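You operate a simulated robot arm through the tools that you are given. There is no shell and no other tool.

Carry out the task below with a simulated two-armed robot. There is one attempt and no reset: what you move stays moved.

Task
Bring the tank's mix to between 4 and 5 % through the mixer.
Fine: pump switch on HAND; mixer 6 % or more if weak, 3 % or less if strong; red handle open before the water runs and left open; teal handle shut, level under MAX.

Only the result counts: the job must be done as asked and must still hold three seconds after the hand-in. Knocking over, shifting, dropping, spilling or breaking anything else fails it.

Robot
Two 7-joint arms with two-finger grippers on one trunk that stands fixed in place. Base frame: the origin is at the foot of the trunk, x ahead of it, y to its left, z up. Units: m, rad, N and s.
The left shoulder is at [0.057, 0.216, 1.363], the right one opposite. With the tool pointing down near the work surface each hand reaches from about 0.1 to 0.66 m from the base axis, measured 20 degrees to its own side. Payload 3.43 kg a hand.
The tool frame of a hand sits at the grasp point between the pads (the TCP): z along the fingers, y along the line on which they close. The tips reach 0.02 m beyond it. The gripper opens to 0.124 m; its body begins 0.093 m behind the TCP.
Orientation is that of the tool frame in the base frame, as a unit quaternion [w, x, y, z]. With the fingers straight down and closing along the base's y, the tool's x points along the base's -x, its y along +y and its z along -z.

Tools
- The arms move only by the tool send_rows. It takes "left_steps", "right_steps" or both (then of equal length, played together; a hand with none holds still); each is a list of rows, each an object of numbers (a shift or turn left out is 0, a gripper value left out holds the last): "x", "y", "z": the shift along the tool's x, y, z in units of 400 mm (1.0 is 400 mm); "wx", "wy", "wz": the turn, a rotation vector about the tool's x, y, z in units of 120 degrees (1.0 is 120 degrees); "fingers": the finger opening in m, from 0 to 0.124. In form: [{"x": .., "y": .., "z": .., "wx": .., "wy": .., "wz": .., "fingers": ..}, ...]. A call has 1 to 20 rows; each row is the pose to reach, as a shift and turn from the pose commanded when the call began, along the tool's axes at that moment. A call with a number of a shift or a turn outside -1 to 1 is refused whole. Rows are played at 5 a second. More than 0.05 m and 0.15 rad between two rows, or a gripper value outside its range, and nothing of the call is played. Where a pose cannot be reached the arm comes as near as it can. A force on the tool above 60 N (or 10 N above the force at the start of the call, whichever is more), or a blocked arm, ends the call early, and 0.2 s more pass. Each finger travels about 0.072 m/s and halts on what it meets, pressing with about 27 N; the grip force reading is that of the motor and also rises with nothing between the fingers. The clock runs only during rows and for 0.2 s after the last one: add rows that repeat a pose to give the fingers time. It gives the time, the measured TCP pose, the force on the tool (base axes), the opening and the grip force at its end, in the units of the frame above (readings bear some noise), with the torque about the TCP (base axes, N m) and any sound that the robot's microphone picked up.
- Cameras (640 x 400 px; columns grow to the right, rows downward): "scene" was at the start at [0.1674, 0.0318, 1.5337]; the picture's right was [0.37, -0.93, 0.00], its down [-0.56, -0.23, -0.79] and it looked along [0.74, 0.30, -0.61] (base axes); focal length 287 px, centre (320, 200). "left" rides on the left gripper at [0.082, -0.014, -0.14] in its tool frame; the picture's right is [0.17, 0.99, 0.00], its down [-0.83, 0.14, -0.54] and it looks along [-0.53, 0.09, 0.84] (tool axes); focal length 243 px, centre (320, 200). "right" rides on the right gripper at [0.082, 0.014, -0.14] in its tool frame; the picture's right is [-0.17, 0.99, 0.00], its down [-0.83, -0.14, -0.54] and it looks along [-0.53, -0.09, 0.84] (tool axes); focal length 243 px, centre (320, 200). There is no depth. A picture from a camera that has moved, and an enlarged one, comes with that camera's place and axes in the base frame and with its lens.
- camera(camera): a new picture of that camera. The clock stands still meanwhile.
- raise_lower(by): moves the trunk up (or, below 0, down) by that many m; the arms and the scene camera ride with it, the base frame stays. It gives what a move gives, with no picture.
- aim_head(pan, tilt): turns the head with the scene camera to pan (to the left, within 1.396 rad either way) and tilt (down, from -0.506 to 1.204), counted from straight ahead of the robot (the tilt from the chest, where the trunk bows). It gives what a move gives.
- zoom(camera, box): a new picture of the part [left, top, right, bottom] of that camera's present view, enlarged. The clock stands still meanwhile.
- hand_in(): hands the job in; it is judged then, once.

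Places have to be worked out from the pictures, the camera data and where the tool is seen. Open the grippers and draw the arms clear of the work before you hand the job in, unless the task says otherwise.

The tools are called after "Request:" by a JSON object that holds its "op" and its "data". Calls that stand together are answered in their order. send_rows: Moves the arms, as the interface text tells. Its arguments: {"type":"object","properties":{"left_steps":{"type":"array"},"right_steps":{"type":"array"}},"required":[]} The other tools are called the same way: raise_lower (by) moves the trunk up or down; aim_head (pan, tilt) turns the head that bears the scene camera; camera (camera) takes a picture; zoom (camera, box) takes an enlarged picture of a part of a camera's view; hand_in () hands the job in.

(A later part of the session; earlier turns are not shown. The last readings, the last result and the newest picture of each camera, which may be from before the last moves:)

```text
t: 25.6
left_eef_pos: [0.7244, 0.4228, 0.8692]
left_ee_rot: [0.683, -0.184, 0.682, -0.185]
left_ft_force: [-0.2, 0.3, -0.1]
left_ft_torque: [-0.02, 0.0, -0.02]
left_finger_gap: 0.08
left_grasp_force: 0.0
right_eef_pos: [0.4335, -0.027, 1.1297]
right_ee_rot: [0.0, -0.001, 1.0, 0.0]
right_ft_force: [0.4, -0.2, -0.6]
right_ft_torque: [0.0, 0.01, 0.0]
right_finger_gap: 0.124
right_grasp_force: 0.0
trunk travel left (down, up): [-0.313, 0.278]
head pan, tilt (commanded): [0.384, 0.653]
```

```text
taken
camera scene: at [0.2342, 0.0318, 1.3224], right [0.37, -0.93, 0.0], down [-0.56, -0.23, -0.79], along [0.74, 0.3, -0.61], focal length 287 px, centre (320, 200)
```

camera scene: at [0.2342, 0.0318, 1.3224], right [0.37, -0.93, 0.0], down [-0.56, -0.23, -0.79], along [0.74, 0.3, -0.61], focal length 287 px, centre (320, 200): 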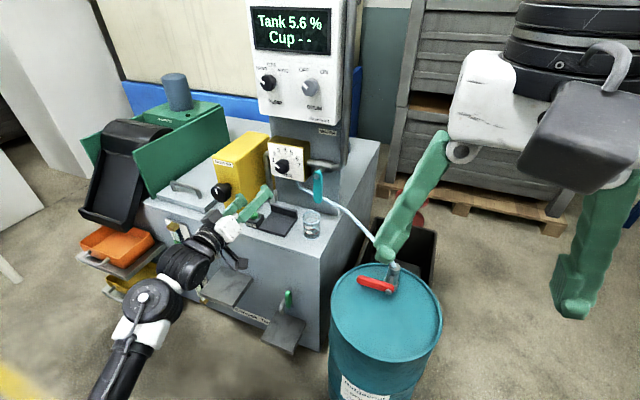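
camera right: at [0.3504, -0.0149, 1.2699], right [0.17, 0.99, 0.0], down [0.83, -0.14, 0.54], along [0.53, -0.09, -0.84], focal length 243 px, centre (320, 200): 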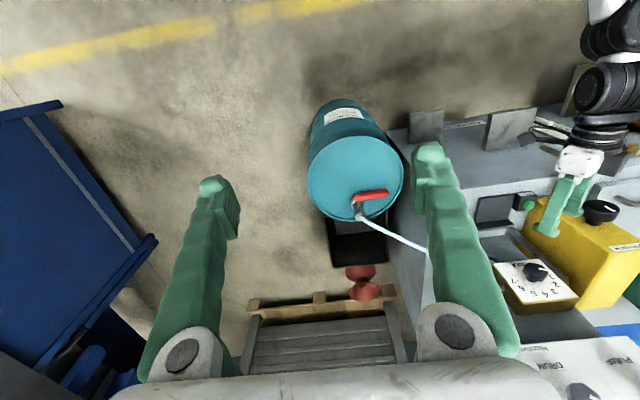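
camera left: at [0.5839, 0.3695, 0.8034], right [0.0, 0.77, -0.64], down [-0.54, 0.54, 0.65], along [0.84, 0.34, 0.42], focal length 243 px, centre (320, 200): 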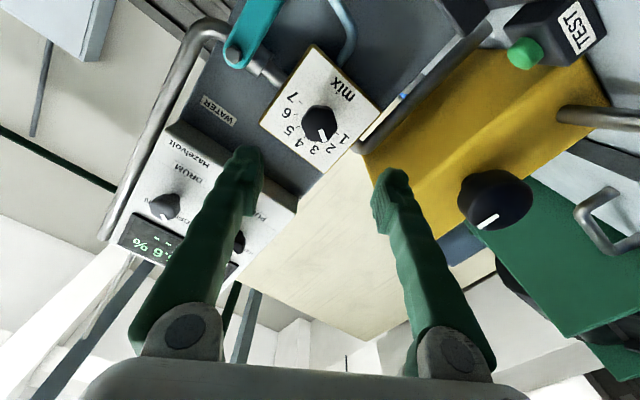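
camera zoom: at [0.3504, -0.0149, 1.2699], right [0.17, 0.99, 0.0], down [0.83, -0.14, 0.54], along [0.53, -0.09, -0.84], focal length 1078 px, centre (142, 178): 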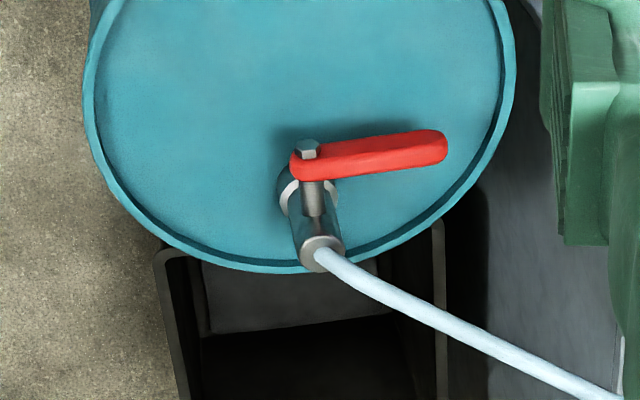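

The red handle lies along +y from a pivot near (0.75, 0.035, 0.63), swinging about the x axis, so it must be lifted to vertical. I need the clearance above the drum lid, so I bring the right hand forward and lower, tilted 30° below horizontal, for a near-level look.

Request:
{"op": "send_rows", "data": {"right_steps": [{"x": -0.037, "z": 0.0825, "wy": -0.05}, {"x": -0.073, "z": 0.165, "wy": -0.1}, {"x": -0.11, "z": 0.2475, "wy": -0.15}, {"x": -0.146, "z": 0.33, "wy": -0.2}, {"x": -0.183, "z": 0.4125, "wy": -0.25}, {"x": -0.22, "z": 0.495, "wy": -0.3}, {"x": -0.256, "z": 0.5775, "wy": -0.35}, {"x": -0.293, "z": 0.66, "wy": -0.4}, {"x": -0.329, "z": 0.7425, "wy": -0.45}, {"x": -0.366, "z": 0.825, "wy": -0.5}, {"x": -0.366, "z": 0.825, "wy": -0.5}]}}

Request:
{"op": "camera", "data": {"camera": "right"}}

Request:
{"op": "camera", "data": {"camera": "scene"}}

```text
t: 27.5
left_eef_pos: [0.7252, 0.4228, 0.8673]
left_ee_rot: [0.683, -0.185, 0.682, -0.184]
left_ft_force: [-0.5, -0.2, -0.2]
left_ft_torque: [0.0, -0.03, 0.0]
left_finger_gap: 0.08
left_grasp_force: 0.0
right_eef_pos: [0.5578, 0.0397, 0.9295]
right_ee_rot: [0.398, 0.086, 0.904, 0.132]
right_ft_force: [0.1, 0.5, 0.1]
right_ft_torque: [0.0, -0.02, -0.02]
right_finger_gap: 0.124
right_grasp_force: 0.0
trunk travel left (down, up): [-0.313, 0.278]
head pan, tilt (commanded): [0.384, 0.653]
stopped in row 9 (right hand): the arm was blocked; the commanded pose is now the measured one
```

```text
taken
camera right: at [0.3999, 0.0495, 0.9669], right [0.16, 0.89, 0.42], down [0.15, -0.44, 0.89], along [0.98, -0.08, -0.2], focal length 243 px, centre (320, 200)
```

right: 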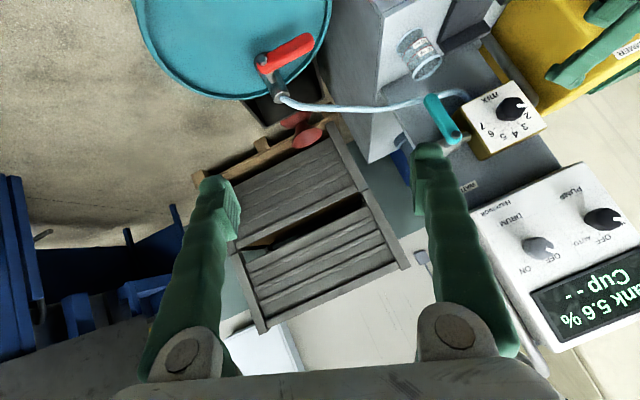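

```text
taken
camera scene: at [0.2343, 0.0324, 1.3224], right [0.37, -0.93, 0.0], down [-0.56, -0.23, -0.79], along [0.74, 0.3, -0.61], focal length 287 px, centre (320, 200)
```

scene: 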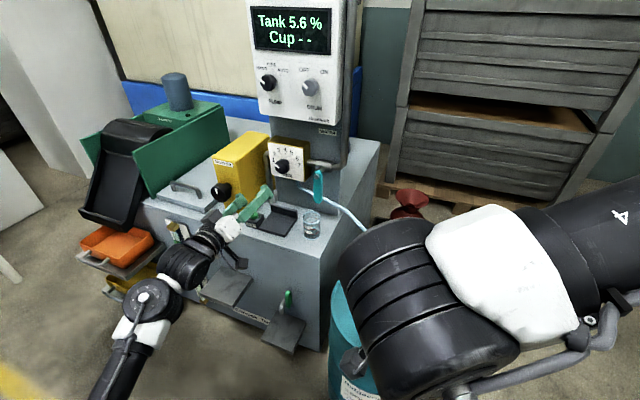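

The arm got blocked near its limits before finishing, but this view gives a different angle on the red valve. I zoom in for triangulation before choosing a better arm path.

Request:
{"op": "zoom", "data": {"camera": "right", "box": [220, 0, 340, 120]}}

```text
3.33 times, centred on (280, 60) of right
camera zoom: at [0.3999, 0.0495, 0.9669], right [0.16, 0.89, 0.42], down [0.15, -0.44, 0.89], along [0.98, -0.08, -0.2], focal length 809 px, centre (453, 667)
```

zoom: 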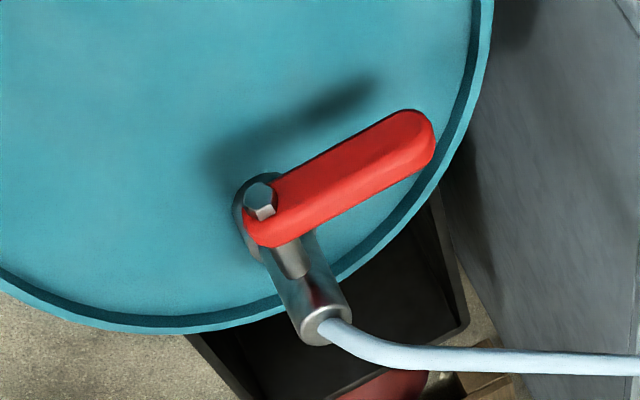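

Good triangulation: pivot bolt at (0.758, 0.035, 0.624), handle tip at (0.759, 0.117, 0.636), and drum rim near z 0.577, leaving about 4–5 cm under the handle. I move the right hand forward to (0.62, 0.10, 0.75), 30° below horizontal, rolled so that one finger can go under and one over the handle.

Request:
{"op": "send_rows", "data": {"right_steps": [{"x": 0.018, "y": 0.001, "z": 0.031, "wx": 0.01, "wy": -0.002, "wz": -0.063, "fingers": 0.06}, {"x": 0.035, "y": 0.002, "z": 0.062, "wx": 0.02, "wy": -0.004, "wz": -0.126}, {"x": 0.053, "y": 0.003, "z": 0.093, "wx": 0.03, "wy": -0.006, "wz": -0.189}, {"x": 0.071, "y": 0.004, "z": 0.124, "wx": 0.04, "wy": -0.008, "wz": -0.251}, {"x": 0.089, "y": 0.005, "z": 0.154, "wx": 0.05, "wy": -0.01, "wz": -0.314}, {"x": 0.106, "y": 0.006, "z": 0.185, "wx": 0.06, "wy": -0.012, "wz": -0.377}, {"x": 0.124, "y": 0.007, "z": 0.216, "wx": 0.07, "wy": -0.014, "wz": -0.44}, {"x": 0.142, "y": 0.008, "z": 0.247, "wx": 0.08, "wy": -0.016, "wz": -0.503}, {"x": 0.159, "y": 0.009, "z": 0.278, "wx": 0.09, "wy": -0.018, "wz": -0.566}, {"x": 0.177, "y": 0.01, "z": 0.309, "wx": 0.1, "wy": -0.02, "wz": -0.629}, {"x": 0.195, "y": 0.011, "z": 0.34, "wx": 0.11, "wy": -0.022, "wz": -0.691}, {"x": 0.212, "y": 0.012, "z": 0.371, "wx": 0.12, "wy": -0.024, "wz": -0.754}, {"x": 0.23, "y": 0.012, "z": 0.402, "wx": 0.13, "wy": -0.026, "wz": -0.817}, {"x": 0.248, "y": 0.013, "z": 0.4325, "wx": 0.14, "wy": -0.028, "wz": -0.88}, {"x": 0.248, "y": 0.013, "z": 0.4325, "wx": 0.14, "wy": -0.028, "wz": -0.88}]}}

Request:
{"op": "camera", "data": {"camera": "right"}}

Request:
{"op": "camera", "data": {"camera": "scene"}}

```text
t: 28.4
left_eef_pos: [0.7247, 0.4224, 0.8698]
left_ee_rot: [0.683, -0.183, 0.683, -0.185]
left_ft_force: [-0.3, -0.5, 0.3]
left_ft_torque: [0.02, 0.01, -0.02]
left_finger_gap: 0.0799
left_grasp_force: 0.0
right_eef_pos: [0.5811, 0.0868, 0.9408]
right_ee_rot: [0.421, -0.057, 0.902, 0.078]
right_ft_force: [1.0, 0.4, 0.0]
right_ft_torque: [0.0, -0.01, 0.02]
right_finger_gap: 0.0601
right_grasp_force: 0.1
trunk travel left (down, up): [-0.313, 0.278]
head pan, tilt (commanded): [0.384, 0.653]
stopped in row 4 (right hand): the arm was blocked; the commanded pose is now the measured one
```

```text
taken
camera right: at [0.4214, 0.0686, 0.9672], right [-0.06, 0.97, 0.22], down [0.15, -0.21, 0.97], along [0.99, 0.09, -0.13], focal length 243 px, centre (320, 200)
```

right: 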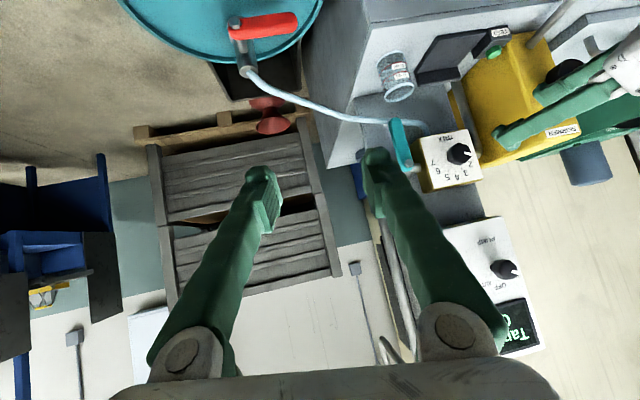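

```text
taken
camera scene: at [0.2343, 0.0316, 1.3224], right [0.37, -0.93, 0.0], down [-0.56, -0.23, -0.79], along [0.74, 0.3, -0.61], focal length 287 px, centre (320, 200)
```

scene: 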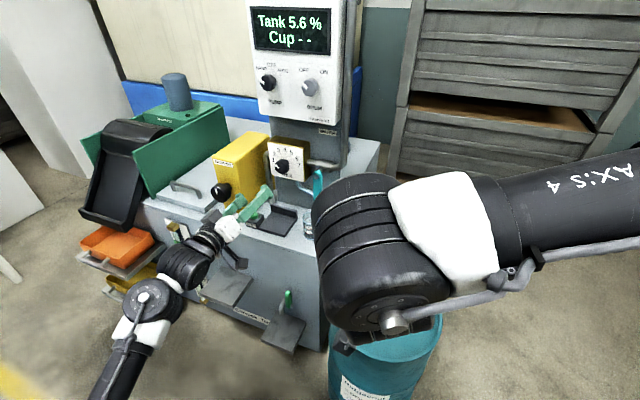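

The right arm got stuck again with its elbow raised and close to the head, crossing too near the body. I back it out to its own side (y ≈ −0.25), where it can reorient freely.

Request:
{"op": "send_rows", "data": {"right_steps": [{"x": -0.002, "y": -0.1, "z": -0.017}, {"x": -0.005, "y": -0.2, "z": -0.034}, {"x": -0.007, "y": -0.3, "z": -0.05}, {"x": -0.01, "y": -0.4, "z": -0.067}, {"x": -0.012, "y": -0.5, "z": -0.083}, {"x": -0.015, "y": -0.6, "z": -0.1}, {"x": -0.017, "y": -0.7, "z": -0.116}, {"x": -0.02, "y": -0.833, "z": -0.1375}, {"x": -0.02, "y": -0.833, "z": -0.1375}]}}

Request:
{"op": "camera", "data": {"camera": "scene"}}

```text
refused: row 8 steps farther than a row can; nothing moved
```

```text
taken
camera scene: at [0.2343, 0.0316, 1.3224], right [0.37, -0.93, 0.0], down [-0.56, -0.23, -0.79], along [0.74, 0.3, -0.61], focal length 287 px, centre (320, 200)
```

scene: 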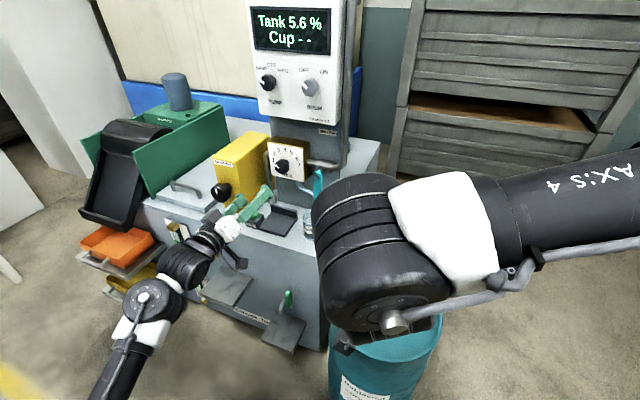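

The last step was slightly too long; I resend with even steps.

Request:
{"op": "send_rows", "data": {"right_steps": [{"x": -0.002, "y": -0.1, "z": -0.017}, {"x": -0.005, "y": -0.2, "z": -0.034}, {"x": -0.007, "y": -0.3, "z": -0.05}, {"x": -0.01, "y": -0.4, "z": -0.067}, {"x": -0.012, "y": -0.5, "z": -0.083}, {"x": -0.015, "y": -0.6, "z": -0.1}, {"x": -0.017, "y": -0.7, "z": -0.116}, {"x": -0.02, "y": -0.8, "z": -0.13}, {"x": -0.02, "y": -0.833, "z": -0.1375}, {"x": -0.02, "y": -0.833, "z": -0.1375}]}}

Request:
{"op": "camera", "data": {"camera": "scene"}}

```text
t: 30.6
left_eef_pos: [0.7249, 0.4216, 0.8674]
left_ee_rot: [0.683, -0.183, 0.683, -0.185]
left_ft_force: [-0.2, 0.5, 0.2]
left_ft_torque: [0.01, 0.03, 0.01]
left_finger_gap: 0.08
left_grasp_force: 0.0
right_eef_pos: [0.5644, -0.1888, 0.9342]
right_ee_rot: [0.42, -0.061, 0.902, 0.076]
right_ft_force: [0.8, 0.3, 0.1]
right_ft_torque: [-0.04, 0.02, -0.02]
right_finger_gap: 0.0597
right_grasp_force: 0.0
right hand out of reach, approached as far as the arm can: row 6, 7, 8, 9, 10
trunk travel left (down, up): [-0.313, 0.278]
head pan, tilt (commanded): [0.384, 0.653]
```

```text
taken
camera scene: at [0.2343, 0.0319, 1.3224], right [0.37, -0.93, 0.0], down [-0.56, -0.23, -0.79], along [0.74, 0.3, -0.61], focal length 287 px, centre (320, 200)
```

scene: 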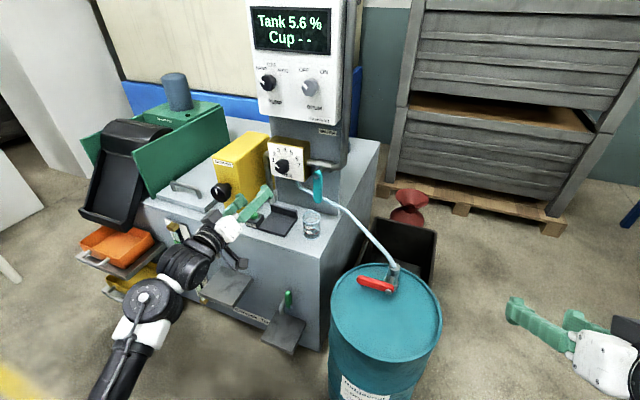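

The hand is clear of the body now and the red valve is in view again. I move it further out over the drum, with plenty of height, and square the tool to 30° below forward.

Request:
{"op": "send_rows", "data": {"right_steps": [{"x": 0.008, "y": 0.052, "z": 0.063, "wx": 0.015, "wy": -0.014, "wz": 0.002}, {"x": 0.017, "y": 0.104, "z": 0.126, "wx": 0.03, "wy": -0.028, "wz": 0.005}, {"x": 0.025, "y": 0.156, "z": 0.19, "wx": 0.046, "wy": -0.042, "wz": 0.007}, {"x": 0.033, "y": 0.207, "z": 0.253, "wx": 0.061, "wy": -0.055, "wz": 0.009}, {"x": 0.042, "y": 0.259, "z": 0.316, "wx": 0.077, "wy": -0.069, "wz": 0.012}, {"x": 0.05, "y": 0.311, "z": 0.379, "wx": 0.092, "wy": -0.083, "wz": 0.014}, {"x": 0.05, "y": 0.311, "z": 0.379, "wx": 0.092, "wy": -0.083, "wz": 0.014}]}}

Request:
{"op": "camera", "data": {"camera": "scene"}}

```text
t: 32.4
left_eef_pos: [0.7256, 0.4227, 0.8684]
left_ee_rot: [0.683, -0.185, 0.682, -0.184]
left_ft_force: [0.0, -0.6, -0.8]
left_ft_torque: [-0.01, -0.01, -0.04]
left_finger_gap: 0.0798
left_grasp_force: 0.1
right_eef_pos: [0.6687, -0.0885, 0.8447]
right_ee_rot: [0.501, 0.054, 0.864, -0.011]
right_ft_force: [-0.3, 0.3, -0.5]
right_ft_torque: [0.0, -0.01, 0.03]
right_finger_gap: 0.0599
right_grasp_force: 0.0
trunk travel left (down, up): [-0.313, 0.278]
head pan, tilt (commanded): [0.384, 0.653]
stopped in row 7 (right hand): the arm was blocked; the commanded pose is now the measured one
```

```text
taken
camera scene: at [0.2347, 0.0312, 1.3223], right [0.37, -0.93, 0.0], down [-0.56, -0.23, -0.79], along [0.74, 0.3, -0.61], focal length 287 px, centre (320, 200)
```

scene: 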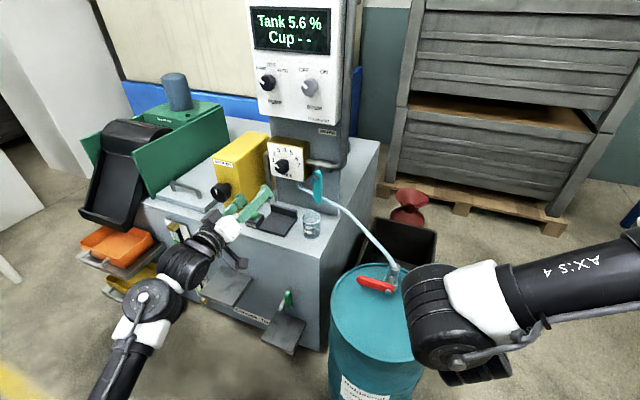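

The right arm keeps hitting joint limits, so I will lift the red handle from below with the left arm's closed fingers instead. I draw the right hand back out of the way and bring the left hand to (0.62, 0.14, 0.80), pitched 45° down.

Request:
{"op": "send_rows", "data": {"left_steps": [{"x": 0.0, "y": 0.0, "z": -0.1}, {"x": 0.05, "y": -0.053, "z": -0.2, "wx": -0.01, "wy": 0.037, "wz": 0.024}, {"x": 0.1, "y": -0.105, "z": -0.2625, "wx": -0.02, "wy": 0.073, "wz": 0.047}, {"x": 0.157, "y": -0.166, "z": -0.2625, "wx": -0.031, "wy": 0.115, "wz": 0.075}, {"x": 0.214, "y": -0.226, "z": -0.2625, "wx": -0.042, "wy": 0.157, "wz": 0.102}, {"x": 0.271, "y": -0.286, "z": -0.2625, "wx": -0.053, "wy": 0.199, "wz": 0.129}, {"x": 0.329, "y": -0.347, "z": -0.2625, "wx": -0.065, "wy": 0.241, "wz": 0.156}, {"x": 0.386, "y": -0.407, "z": -0.2625, "wx": -0.076, "wy": 0.283, "wz": 0.183}, {"x": 0.443, "y": -0.467, "z": -0.2625, "wx": -0.087, "wy": 0.325, "wz": 0.21}, {"x": 0.5, "y": -0.527, "z": -0.2625, "wx": -0.098, "wy": 0.366, "wz": 0.237}, {"x": 0.5, "y": -0.527, "z": -0.2625, "wx": -0.098, "wy": 0.366, "wz": 0.237}], "right_steps": [{"x": -0.02, "y": -0.073, "z": -0.061}, {"x": -0.04, "y": -0.146, "z": -0.121}, {"x": -0.06, "y": -0.22, "z": -0.182}, {"x": -0.08, "y": -0.293, "z": -0.242}, {"x": -0.1, "y": -0.366, "z": -0.303}, {"x": -0.1, "y": -0.366, "z": -0.303}, {"x": -0.1, "y": -0.366, "z": -0.303}, {"x": -0.1, "y": -0.366, "z": -0.303}, {"x": -0.1, "y": -0.366, "z": -0.303}, {"x": -0.1, "y": -0.366, "z": -0.303}, {"x": -0.1, "y": -0.366, "z": -0.303}]}}

Request:
{"op": "camera", "data": {"camera": "scene"}}

Request:
{"op": "camera", "data": {"camera": "left"}}

```text
t: 35.0
left_eef_pos: [0.6265, 0.2011, 0.7779]
left_ee_rot: [0.383, 0.011, 0.922, 0.064]
left_ft_force: [0.8, -0.1, -0.5]
left_ft_torque: [0.0, 0.03, 0.0]
left_finger_gap: 0.0799
left_grasp_force: 0.0
left hand out of reach, approached as far as the arm can: row 10, 11
right_eef_pos: [0.5555, -0.2549, 0.8919]
right_ee_rot: [0.455, 0.082, 0.886, -0.033]
right_ft_force: [-0.2, -0.2, 0.3]
right_ft_torque: [-0.02, 0.01, 0.02]
right_finger_gap: 0.06
right_grasp_force: 0.1
right hand out of reach, approached as far as the arm can: row 5, 6, 7, 8, 9, 10, 11
trunk travel left (down, up): [-0.313, 0.278]
head pan, tilt (commanded): [0.384, 0.653]
stopped in row 11 (left hand): the arm was blocked; the commanded pose is now the measured one
```

```text
taken
camera scene: at [0.2342, 0.0321, 1.3224], right [0.37, -0.93, 0.0], down [-0.56, -0.23, -0.79], along [0.74, 0.3, -0.61], focal length 287 px, centre (320, 200)
```

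scene: 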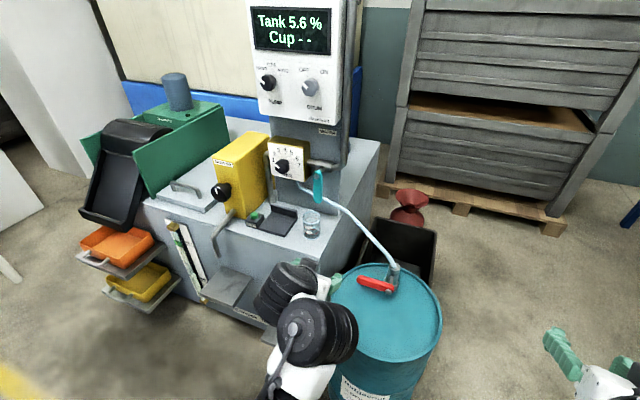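

```text
taken
camera left: at [0.4683, 0.1789, 0.8144], right [-0.14, 0.99, 0.01], down [0.2, 0.02, 0.98], along [0.97, 0.14, -0.2], focal length 243 px, centre (320, 200)
```

left: 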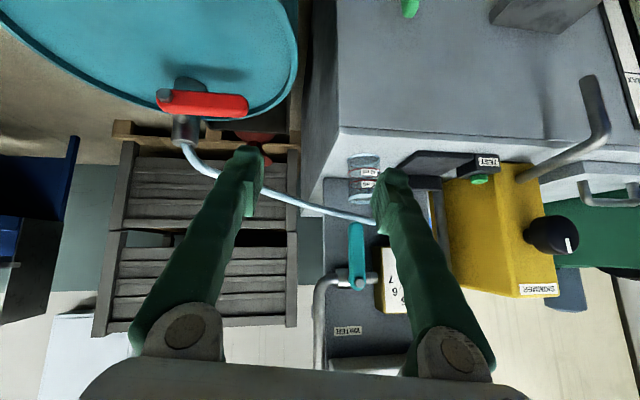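

The left hand stopped at (0.627, 0.201, 0.778), but it now sees the valve straight on. I zoom in to refine the handle's place and the room under it.

Request:
{"op": "zoom", "data": {"camera": "left", "box": [130, 40, 310, 170]}}

Request:
{"op": "zoom", "data": {"camera": "scene", "box": [250, 240, 450, 400]}}

```text
3.08 times, centred on (220, 105) of left
camera zoom: at [0.4683, 0.1789, 0.8144], right [-0.14, 0.99, 0.01], down [0.2, 0.02, 0.98], along [0.97, 0.14, -0.2], focal length 746 px, centre (628, 492)
```

zoom: 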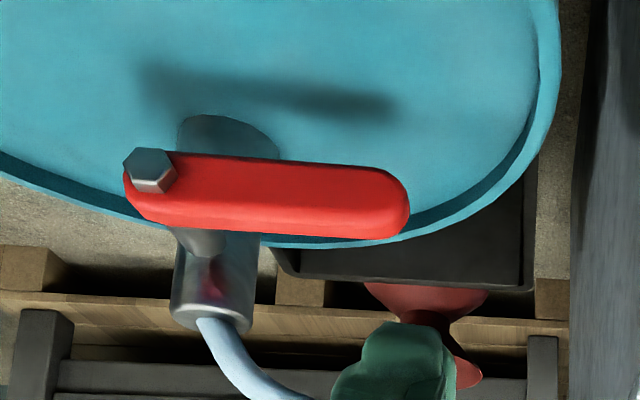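

```text
2.50 times, centred on (350, 320) of scene
camera zoom: at [0.2342, 0.0321, 1.3224], right [0.37, -0.93, 0.0], down [-0.56, -0.23, -0.79], along [0.74, 0.3, -0.61], focal length 718 px, centre (245, -100)
```

zoom: 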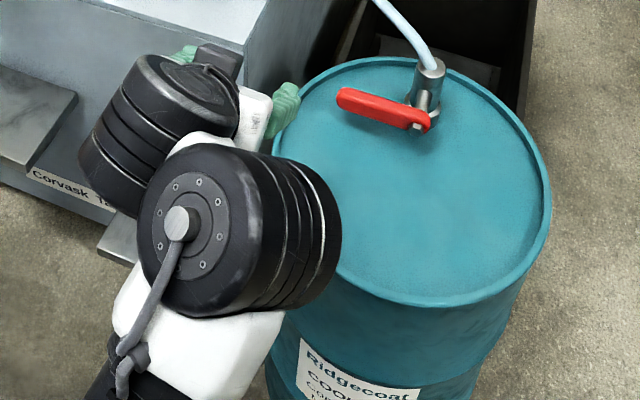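

The valve body sits well behind the handle (x ≈ 0.83), leaving room for a fingertip to pass behind the handle. The arm is near its reach limit for that spot, so I lower the trunk 0.1 m first.

Request:
{"op": "raise_lower", "data": {"by": -0.1}}

Request:
{"op": "camera", "data": {"camera": "scene"}}

Request:
{"op": "camera", "data": {"camera": "left"}}

```text
t: 36.4
left_eef_pos: [0.6256, 0.2428, 0.6711]
left_ee_rot: [0.382, 0.028, 0.917, 0.109]
left_ft_force: [-0.3, 0.1, -0.3]
left_ft_torque: [-0.04, -0.01, 0.02]
left_finger_gap: 0.0799
left_grasp_force: 0.1
right_eef_pos: [0.5556, -0.2566, 0.7548]
right_ee_rot: [0.419, 0.079, 0.904, -0.037]
right_ft_force: [-0.8, -0.9, 0.6]
right_ft_torque: [-0.03, -0.02, -0.01]
right_finger_gap: 0.0597
right_grasp_force: 0.1
trunk travel left (down, up): [-0.213, 0.378]
head pan, tilt (commanded): [0.384, 0.653]
```

```text
taken
camera scene: at [0.2646, 0.0318, 1.2169], right [0.37, -0.93, 0.0], down [-0.56, -0.23, -0.79], along [0.74, 0.3, -0.61], focal length 287 px, centre (320, 200)
```

scene: 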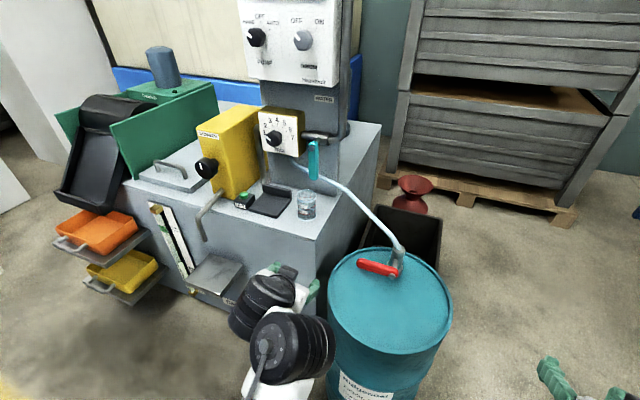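

```text
taken
camera left: at [0.4682, 0.2153, 0.7054], right [-0.15, 0.98, 0.1], down [0.2, -0.07, 0.98], along [0.97, 0.17, -0.19], focal length 243 px, centre (320, 200)
```

left: 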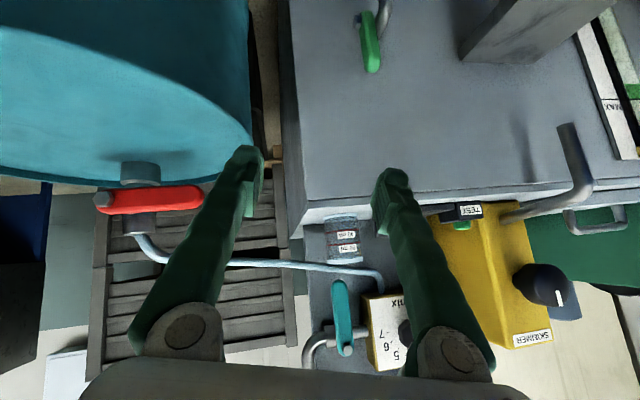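

The hand now looks nearly level at the valve. I zoom to measure the handle's height over the drum rim.

Request:
{"op": "zoom", "data": {"camera": "left", "box": [60, 120, 260, 260]}}

Request:
{"op": "zoom", "data": {"camera": "scene", "box": [320, 230, 460, 330]}}

```text
2.86 times, centred on (160, 190) of left
camera zoom: at [0.4682, 0.2153, 0.7054], right [-0.15, 0.98, 0.1], down [0.2, -0.07, 0.98], along [0.97, 0.17, -0.19], focal length 693 px, centre (777, 229)
```

zoom: 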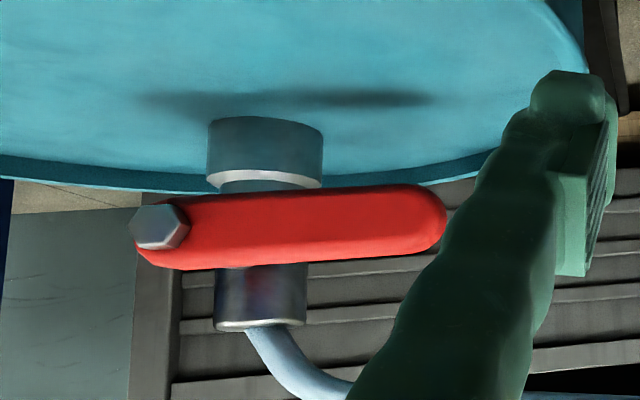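

```text
4.00 times, centred on (390, 280) of scene
camera zoom: at [0.2646, 0.0318, 1.2169], right [0.37, -0.93, 0.0], down [-0.56, -0.23, -0.79], along [0.74, 0.3, -0.61], focal length 1149 px, centre (40, -120)
```

zoom: 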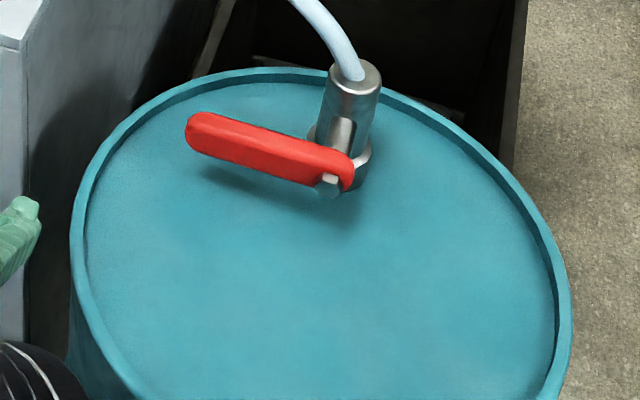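

The handle spans z 0.619–0.644 and the lid is at about 0.570. The left wrist seems limited from crossing the centreline, so I aim the left hand 30° to the right and 40° down with fingers closed, at a standoff of (0.69, 0.143, 0.669).

Request:
{"op": "send_rows", "data": {"left_steps": [{"x": -0.02, "y": -0.036, "z": 0.01, "wx": 0.038, "wy": -0.01, "wz": 0.014, "fingers": 0.04}, {"x": -0.041, "y": -0.071, "z": 0.02, "wx": 0.076, "wy": -0.019, "wz": 0.029, "fingers": 0.0}, {"x": -0.061, "y": -0.107, "z": 0.031, "wx": 0.114, "wy": -0.029, "wz": 0.043, "fingers": 0.0}, {"x": -0.082, "y": -0.143, "z": 0.041, "wx": 0.152, "wy": -0.038, "wz": 0.058}, {"x": -0.102, "y": -0.178, "z": 0.051, "wx": 0.19, "wy": -0.048, "wz": 0.072}, {"x": -0.123, "y": -0.214, "z": 0.062, "wx": 0.228, "wy": -0.057, "wz": 0.087}, {"x": -0.143, "y": -0.25, "z": 0.072, "wx": 0.266, "wy": -0.067, "wz": 0.101}, {"x": -0.143, "y": -0.25, "z": 0.072, "wx": 0.266, "wy": -0.067, "wz": 0.101}]}}

Request:
{"op": "camera", "data": {"camera": "left"}}

Request:
{"op": "camera", "data": {"camera": "scene"}}

```text
t: 37.8
left_eef_pos: [0.6937, 0.1297, 0.6895]
left_ee_rot: [0.405, 0.068, 0.903, -0.125]
left_ft_force: [0.7, -0.1, -0.1]
left_ft_torque: [0.01, -0.01, -0.04]
left_finger_gap: 0.0
left_grasp_force: 26.8
right_eef_pos: [0.555, -0.2556, 0.7538]
right_ee_rot: [0.417, 0.081, 0.905, -0.036]
right_ft_force: [-0.4, 1.3, 0.0]
right_ft_torque: [0.0, 0.0, -0.03]
right_finger_gap: 0.0601
right_grasp_force: 0.1
trunk travel left (down, up): [-0.213, 0.378]
head pan, tilt (commanded): [0.384, 0.653]
stopped in row 7 (left hand): the arm was blocked; the commanded pose is now the measured one
```

```text
taken
camera left: at [0.5359, 0.1567, 0.7174], right [0.11, 0.95, -0.29], down [0.2, 0.27, 0.94], along [0.97, -0.16, -0.16], focal length 243 px, centre (320, 200)
```

left: 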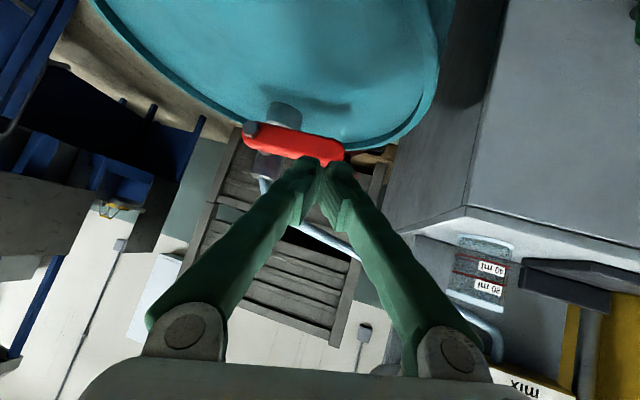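

```text
taken
camera scene: at [0.2652, 0.032, 1.2167], right [0.37, -0.93, 0.0], down [-0.56, -0.23, -0.79], along [0.74, 0.3, -0.61], focal length 287 px, centre (320, 200)
```

scene: 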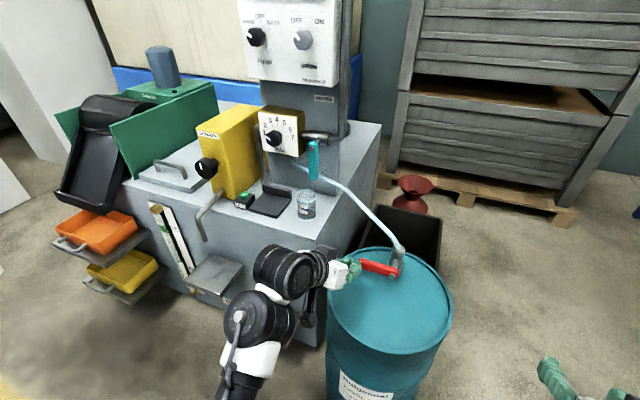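

The left hand is at (0.694, 0.130, 0.690), aimed 21° right and 40° down, with closed fingertips in front of the handle. I drop slightly onto the approach line and slide the tips under the handle near its free end.

Request:
{"op": "send_rows", "data": {"left_steps": [{"x": 0.03, "y": 0.005, "z": 0.02}, {"x": 0.061, "y": 0.011, "z": 0.04}, {"x": 0.061, "y": 0.011, "z": 0.1}, {"x": 0.061, "y": 0.011, "z": 0.155}, {"x": 0.061, "y": 0.011, "z": 0.21}, {"x": 0.061, "y": 0.011, "z": 0.21}]}}

Request:
{"op": "camera", "data": {"camera": "left"}}

Request:
{"op": "zoom", "data": {"camera": "scene", "box": [300, 220, 460, 340]}}

```text
t: 39.0
left_eef_pos: [0.7297, 0.1134, 0.6182]
left_ee_rot: [0.401, 0.07, 0.905, -0.124]
left_ft_force: [-1.4, -0.9, -2.6]
left_ft_torque: [-0.03, -0.17, 0.04]
left_finger_gap: 0.0002
left_grasp_force: 27.4
right_eef_pos: [0.5546, -0.2552, 0.7538]
right_ee_rot: [0.417, 0.081, 0.904, -0.035]
right_ft_force: [0.9, -0.1, -0.1]
right_ft_torque: [0.01, 0.04, 0.0]
right_finger_gap: 0.0599
right_grasp_force: 0.1
trunk travel left (down, up): [-0.213, 0.378]
head pan, tilt (commanded): [0.384, 0.653]
stopped in row 5 (left hand): the force on the tool passed its limit at 77 N (the readings are from after the stop); the commanded pose is now the measured one
```

```text
taken
camera left: at [0.5731, 0.1406, 0.648], right [0.11, 0.95, -0.29], down [0.21, 0.26, 0.94], along [0.97, -0.17, -0.17], focal length 243 px, centre (320, 200)
```

left: 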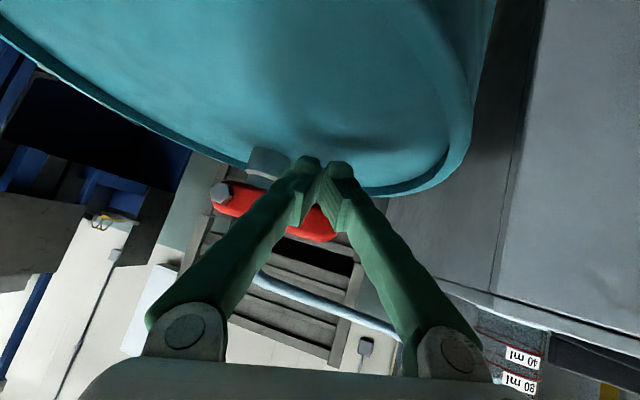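

```text
3.33 times, centred on (380, 280) of scene
camera zoom: at [0.2653, 0.0318, 1.2167], right [0.37, -0.93, 0.0], down [-0.56, -0.23, -0.79], along [0.74, 0.3, -0.61], focal length 958 px, centre (120, -67)
```

zoom: 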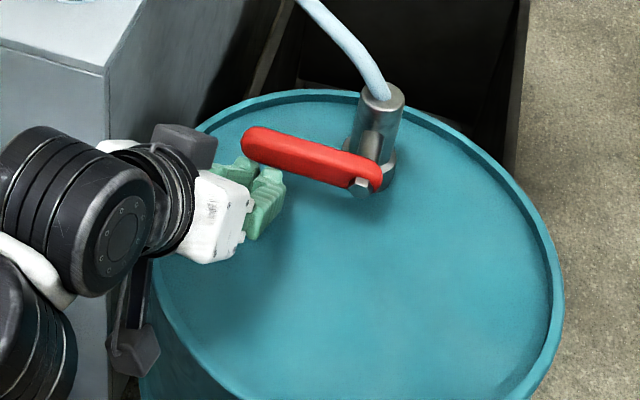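

The tips met something at (0.730, 0.113, 0.618) with a brief 77 N, probably the handle's lower front edge. I zoom in to see exactly where the tips sit.

Request:
{"op": "zoom", "data": {"camera": "left", "box": [190, 120, 410, 260]}}

Request:
{"op": "zoom", "data": {"camera": "scene", "box": [350, 250, 410, 290]}}

Request:
{"op": "camera", "data": {"camera": "right"}}

```text
2.86 times, centred on (300, 190) of left
camera zoom: at [0.5731, 0.1406, 0.648], right [0.11, 0.95, -0.29], down [0.21, 0.26, 0.94], along [0.97, -0.17, -0.17], focal length 693 px, centre (377, 229)
```

zoom: 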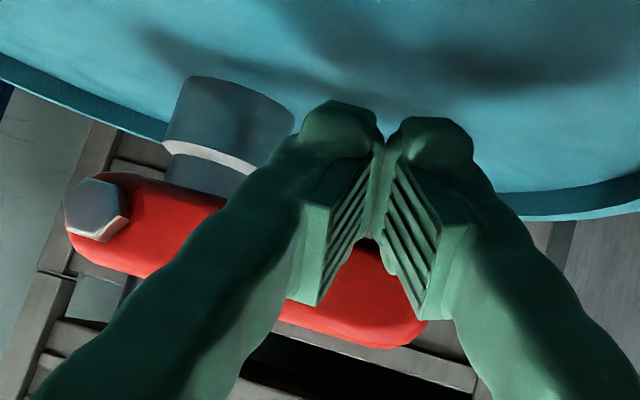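

```text
10.00 times, centred on (380, 270) of scene
camera zoom: at [0.2653, 0.0318, 1.2167], right [0.37, -0.93, 0.0], down [-0.56, -0.23, -0.79], along [0.74, 0.3, -0.61], focal length 2872 px, centre (-280, -500)
```

zoom: 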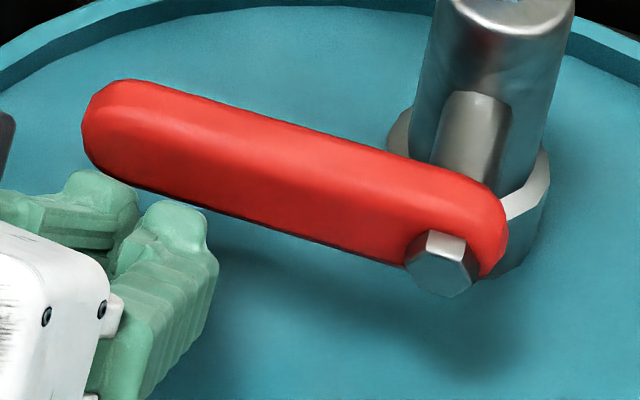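

```text
taken
camera right: at [0.3997, -0.2152, 0.7828], right [0.28, 0.95, 0.13], down [0.1, -0.16, 0.98], along [0.95, -0.26, -0.14], focal length 243 px, centre (320, 200)
```

right: 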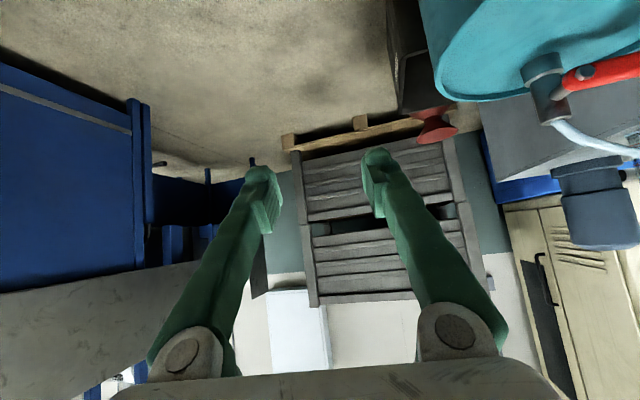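

The closed finger pair is too thick for that gap. Better to roll the hand so a single finger goes under the handle and the other over it. I back off to (0.665, 0.15, 0.70) and roll to −90° with a 20° down pitch, opening the fingers.

Request:
{"op": "send_rows", "data": {"left_steps": [{"x": -0.015, "y": 0.006, "z": -0.091}, {"x": -0.03, "y": 0.012, "z": -0.182}, {"x": -0.044, "y": 0.017, "z": -0.273}, {"x": -0.044, "y": 0.017, "z": -0.273, "wx": 0.01, "wy": -0.014, "wz": -0.06}, {"x": -0.044, "y": 0.017, "z": -0.273, "wx": 0.02, "wy": -0.028, "wz": -0.121}, {"x": -0.044, "y": 0.017, "z": -0.273, "wx": 0.031, "wy": -0.043, "wz": -0.181}, {"x": -0.044, "y": 0.017, "z": -0.273, "wx": 0.041, "wy": -0.057, "wz": -0.241, "fingers": 0.04}, {"x": -0.044, "y": 0.017, "z": -0.273, "wx": 0.051, "wy": -0.071, "wz": -0.302, "fingers": 0.08}, {"x": -0.044, "y": 0.017, "z": -0.273, "wx": 0.061, "wy": -0.085, "wz": -0.362}, {"x": -0.044, "y": 0.017, "z": -0.273, "wx": 0.071, "wy": -0.099, "wz": -0.423}, {"x": -0.044, "y": 0.017, "z": -0.273, "wx": 0.081, "wy": -0.113, "wz": -0.483}, {"x": -0.044, "y": 0.017, "z": -0.273, "wx": 0.092, "wy": -0.128, "wz": -0.543}, {"x": -0.044, "y": 0.017, "z": -0.273, "wx": 0.102, "wy": -0.142, "wz": -0.604}, {"x": -0.044, "y": 0.017, "z": -0.273, "wx": 0.112, "wy": -0.156, "wz": -0.664}, {"x": -0.044, "y": 0.017, "z": -0.273, "wx": 0.112, "wy": -0.156, "wz": -0.664}]}}

Request:
{"op": "camera", "data": {"camera": "left"}}

Request:
{"op": "camera", "data": {"camera": "scene"}}

```text
t: 40.0
left_eef_pos: [0.6651, 0.1085, 0.717]
left_ee_rot: [0.419, 0.138, 0.89, -0.118]
left_ft_force: [-0.1, -0.2, 0.7]
left_ft_torque: [-0.02, -0.01, 0.0]
left_finger_gap: 0.0004
left_grasp_force: 27.0
right_eef_pos: [0.555, -0.2554, 0.7538]
right_ee_rot: [0.417, 0.082, 0.905, -0.035]
right_ft_force: [0.4, -0.1, -0.8]
right_ft_torque: [0.01, 0.0, -0.01]
right_finger_gap: 0.0599
right_grasp_force: 0.1
trunk travel left (down, up): [-0.213, 0.378]
head pan, tilt (commanded): [0.384, 0.653]
stopped in row 4 (left hand): the arm was blocked; the commanded pose is now the measured one
```

```text
taken
camera left: at [0.5102, 0.1535, 0.7398], right [0.24, 0.95, -0.22], down [0.17, 0.18, 0.97], along [0.96, -0.27, -0.12], focal length 243 px, centre (320, 200)
```

left: 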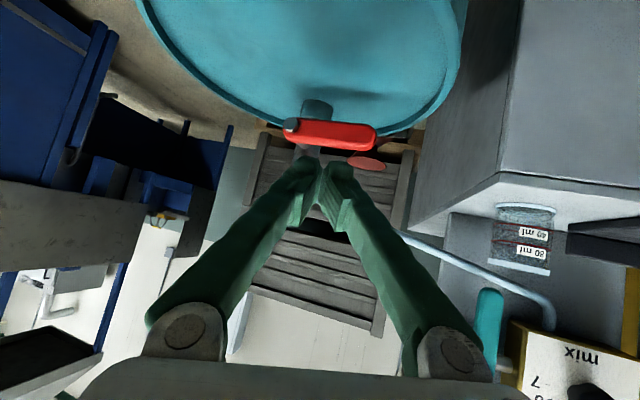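

```text
taken
camera scene: at [0.2654, 0.0316, 1.2166], right [0.37, -0.93, 0.0], down [-0.56, -0.23, -0.79], along [0.74, 0.3, -0.61], focal length 287 px, centre (320, 200)
```

scene: 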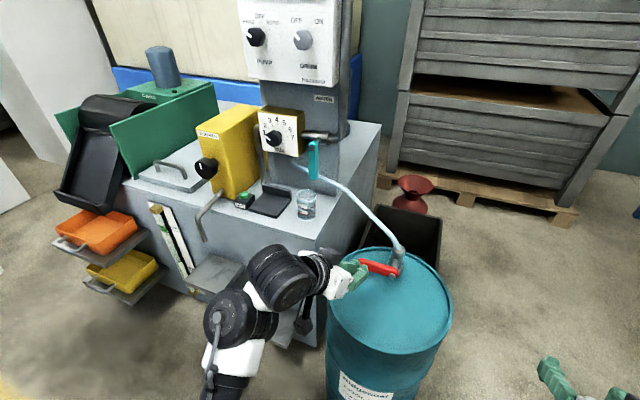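

That roll was blocked with the wrist strongly flexed. I move the left hand back and left to a relaxed pose, (0.62, 0.28, 0.80), pitched 15° down and aimed 30° right, before rolling again.

Request:
{"op": "send_rows", "data": {"left_steps": [{"x": -0.005, "y": 0.057, "z": -0.058, "wx": 0.009, "wy": -0.032, "wz": 0.013}, {"x": -0.01, "y": 0.114, "z": -0.116, "wx": 0.018, "wy": -0.064, "wz": 0.026}, {"x": -0.015, "y": 0.171, "z": -0.175, "wx": 0.027, "wy": -0.097, "wz": 0.039}, {"x": -0.02, "y": 0.228, "z": -0.233, "wx": 0.035, "wy": -0.129, "wz": 0.052}, {"x": -0.025, "y": 0.285, "z": -0.291, "wx": 0.044, "wy": -0.161, "wz": 0.065}, {"x": -0.03, "y": 0.342, "z": -0.349, "wx": 0.053, "wy": -0.193, "wz": 0.078}, {"x": -0.03, "y": 0.342, "z": -0.349, "wx": 0.053, "wy": -0.193, "wz": 0.078}]}}

Request:
{"op": "camera", "data": {"camera": "scene"}}

```text
t: 40.4
left_eef_pos: [0.6518, 0.0578, 0.7582]
left_ee_rot: [0.458, 0.217, 0.851, -0.136]
left_ft_force: [0.7, -0.2, -0.2]
left_ft_torque: [-0.02, 0.02, -0.03]
left_finger_gap: 0.0
left_grasp_force: 27.2
right_eef_pos: [0.554, -0.2556, 0.7553]
right_ee_rot: [0.417, 0.082, 0.904, -0.036]
right_ft_force: [0.1, 0.9, 0.1]
right_ft_torque: [0.01, 0.02, -0.03]
right_finger_gap: 0.0602
right_grasp_force: 0.1
trunk travel left (down, up): [-0.213, 0.378]
head pan, tilt (commanded): [0.384, 0.653]
stopped in row 2 (left hand): the arm was blocked; the commanded pose is now the measured one
```

```text
taken
camera scene: at [0.2656, 0.0323, 1.2166], right [0.37, -0.93, 0.0], down [-0.56, -0.23, -0.79], along [0.74, 0.3, -0.61], focal length 287 px, centre (320, 200)
```

scene: 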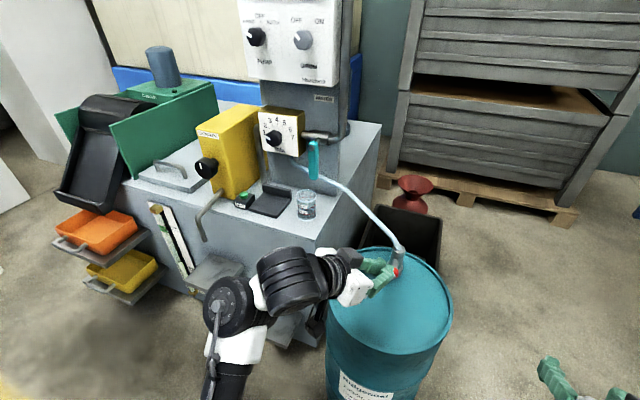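

The arm drifted the wrong way while sorting out its wrist, yet it now has nearly the orientation I want: aimed 31° right and 33° down. I try a slow, pure translation back to the left to see whether it follows.

Request:
{"op": "send_rows", "data": {"left_steps": [{"x": 0.005, "y": 0.03, "z": -0.026}, {"x": 0.009, "y": 0.058, "z": -0.052}, {"x": 0.013, "y": 0.088, "z": -0.077}, {"x": 0.018, "y": 0.117, "z": -0.103}, {"x": 0.022, "y": 0.146, "z": -0.129}, {"x": 0.026, "y": 0.175, "z": -0.155}, {"x": 0.035, "y": 0.2335, "z": -0.206}, {"x": 0.035, "y": 0.2335, "z": -0.206}]}}

Request:
{"op": "camera", "data": {"camera": "scene"}}

```text
t: 42.2
left_eef_pos: [0.6323, 0.179, 0.7858]
left_ee_rot: [0.459, 0.217, 0.85, -0.137]
left_ft_force: [0.3, -0.2, -0.5]
left_ft_torque: [-0.02, -0.04, -0.02]
left_finger_gap: 0.0
left_grasp_force: 27.0
right_eef_pos: [0.5545, -0.2563, 0.7538]
right_ee_rot: [0.418, 0.081, 0.904, -0.034]
right_ft_force: [-0.2, -0.4, 0.9]
right_ft_torque: [0.04, -0.02, -0.02]
right_finger_gap: 0.0599
right_grasp_force: 0.0
trunk travel left (down, up): [-0.213, 0.378]
head pan, tilt (commanded): [0.384, 0.653]
```

```text
taken
camera scene: at [0.2653, 0.0315, 1.2167], right [0.37, -0.93, 0.0], down [-0.56, -0.23, -0.79], along [0.74, 0.3, -0.61], focal length 287 px, centre (320, 200)
```

scene: 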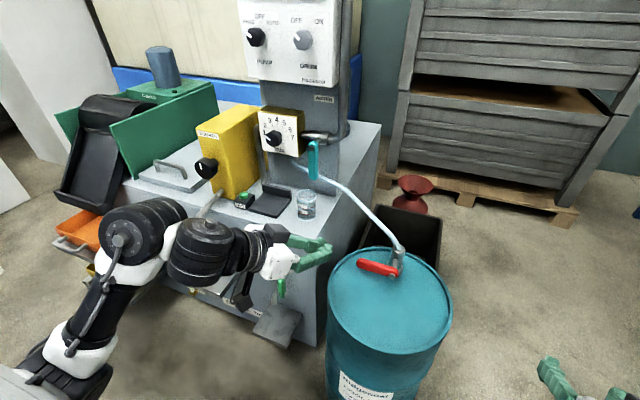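

Now the arm follows exactly, with a natural elbow-out posture, at (0.632, 0.179, 0.786). I try the −90° roll here, pitching to 20° down and 35° right, and open the fingers.

Request:
{"op": "send_rows", "data": {"left_steps": [{"wx": 0.009, "wy": -0.005, "wz": -0.059, "fingers": 0.04}, {"wx": 0.018, "wy": -0.01, "wz": -0.119, "fingers": 0.08}, {"wx": 0.027, "wy": -0.014, "wz": -0.178}, {"wx": 0.036, "wy": -0.019, "wz": -0.237}, {"wx": 0.045, "wy": -0.024, "wz": -0.297}, {"wx": 0.054, "wy": -0.029, "wz": -0.356}, {"wx": 0.062, "wy": -0.033, "wz": -0.415}, {"wx": 0.071, "wy": -0.038, "wz": -0.475}, {"wx": 0.08, "wy": -0.043, "wz": -0.534}, {"wx": 0.089, "wy": -0.048, "wz": -0.593}, {"wx": 0.098, "wy": -0.052, "wz": -0.653}, {"wx": 0.107, "wy": -0.057, "wz": -0.712}, {"wx": 0.107, "wy": -0.057, "wz": -0.712}]}}

Request:
{"op": "camera", "data": {"camera": "scene"}}

Request:
{"op": "camera", "data": {"camera": "left"}}

```text
t: 45.0
left_eef_pos: [0.6316, 0.1784, 0.7874]
left_ee_rot: [0.264, -0.38, 0.726, -0.509]
left_ft_force: [-0.4, -0.2, 0.3]
left_ft_torque: [-0.03, 0.02, 0.0]
left_finger_gap: 0.0799
left_grasp_force: 0.0
right_eef_pos: [0.5545, -0.2558, 0.7558]
right_ee_rot: [0.418, 0.082, 0.904, -0.035]
right_ft_force: [0.7, 0.5, -0.4]
right_ft_torque: [0.0, 0.03, -0.03]
right_finger_gap: 0.0602
right_grasp_force: 0.0
trunk travel left (down, up): [-0.213, 0.378]
head pan, tilt (commanded): [0.384, 0.653]
```

```text
taken
camera scene: at [0.2651, 0.0318, 1.2167], right [0.37, -0.93, 0.0], down [-0.56, -0.23, -0.79], along [0.74, 0.3, -0.61], focal length 287 px, centre (320, 200)
```

scene: 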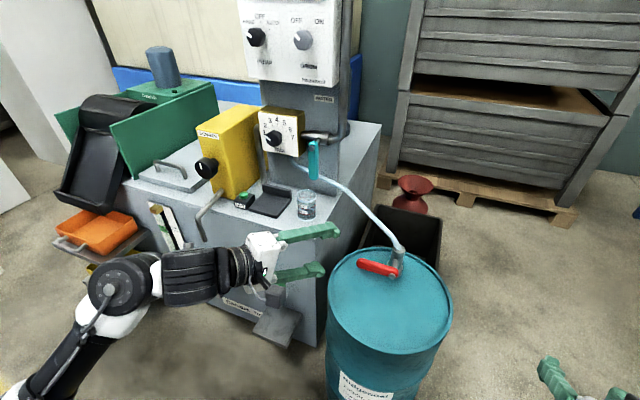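

```text
taken
camera left: at [0.4803, 0.1832, 0.8468], right [-0.37, 0.06, -0.93], down [0.02, 1.0, 0.05], along [0.93, 0.0, -0.37], focal length 243 px, centre (320, 200)
```

left: 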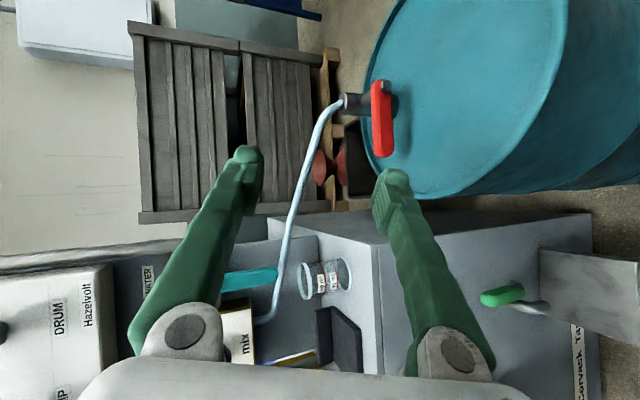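

The roll works here: one finger is above and one below, aimed 35° right and 20° down. I move to a pre-insertion point (0.710, 0.145, 0.665), narrow the gap to 60 mm, and look.

Request:
{"op": "send_rows", "data": {"left_steps": [{"x": -0.009, "y": 0.043, "z": 0.06, "fingers": 0.06}, {"x": -0.017, "y": 0.086, "z": 0.12}, {"x": -0.026, "y": 0.129, "z": 0.18}, {"x": -0.034, "y": 0.172, "z": 0.24}, {"x": -0.043, "y": 0.2155, "z": 0.2995}, {"x": -0.043, "y": 0.2155, "z": 0.2995}]}}

Request:
{"op": "camera", "data": {"camera": "left"}}

Request:
{"op": "zoom", "data": {"camera": "scene", "box": [270, 210, 470, 340]}}

```text
t: 46.4
left_eef_pos: [0.7073, 0.145, 0.6684]
left_ee_rot: [0.264, -0.378, 0.727, -0.508]
left_ft_force: [-0.4, -0.1, 0.1]
left_ft_torque: [0.01, -0.05, -0.03]
left_finger_gap: 0.0599
left_grasp_force: 0.1
right_eef_pos: [0.5548, -0.2557, 0.7547]
right_ee_rot: [0.418, 0.082, 0.904, -0.035]
right_ft_force: [-0.7, -1.1, -0.4]
right_ft_torque: [-0.03, -0.03, 0.01]
right_finger_gap: 0.0599
right_grasp_force: 0.1
trunk travel left (down, up): [-0.213, 0.378]
head pan, tilt (commanded): [0.384, 0.653]
```

```text
taken
camera left: at [0.5572, 0.1494, 0.7273], right [-0.37, 0.06, -0.93], down [0.02, 1.0, 0.05], along [0.93, 0.0, -0.37], focal length 243 px, centre (320, 200)
```

left: 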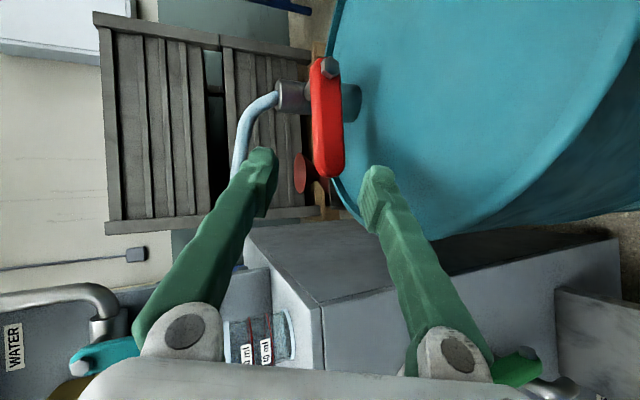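

```text
3.08 times, centred on (370, 275) of scene
camera zoom: at [0.2649, 0.0318, 1.2168], right [0.37, -0.93, 0.0], down [-0.56, -0.23, -0.79], along [0.74, 0.3, -0.61], focal length 884 px, centre (166, -31)
```

zoom: 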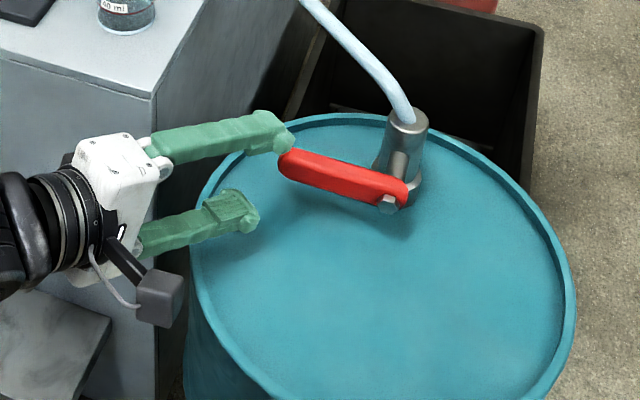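

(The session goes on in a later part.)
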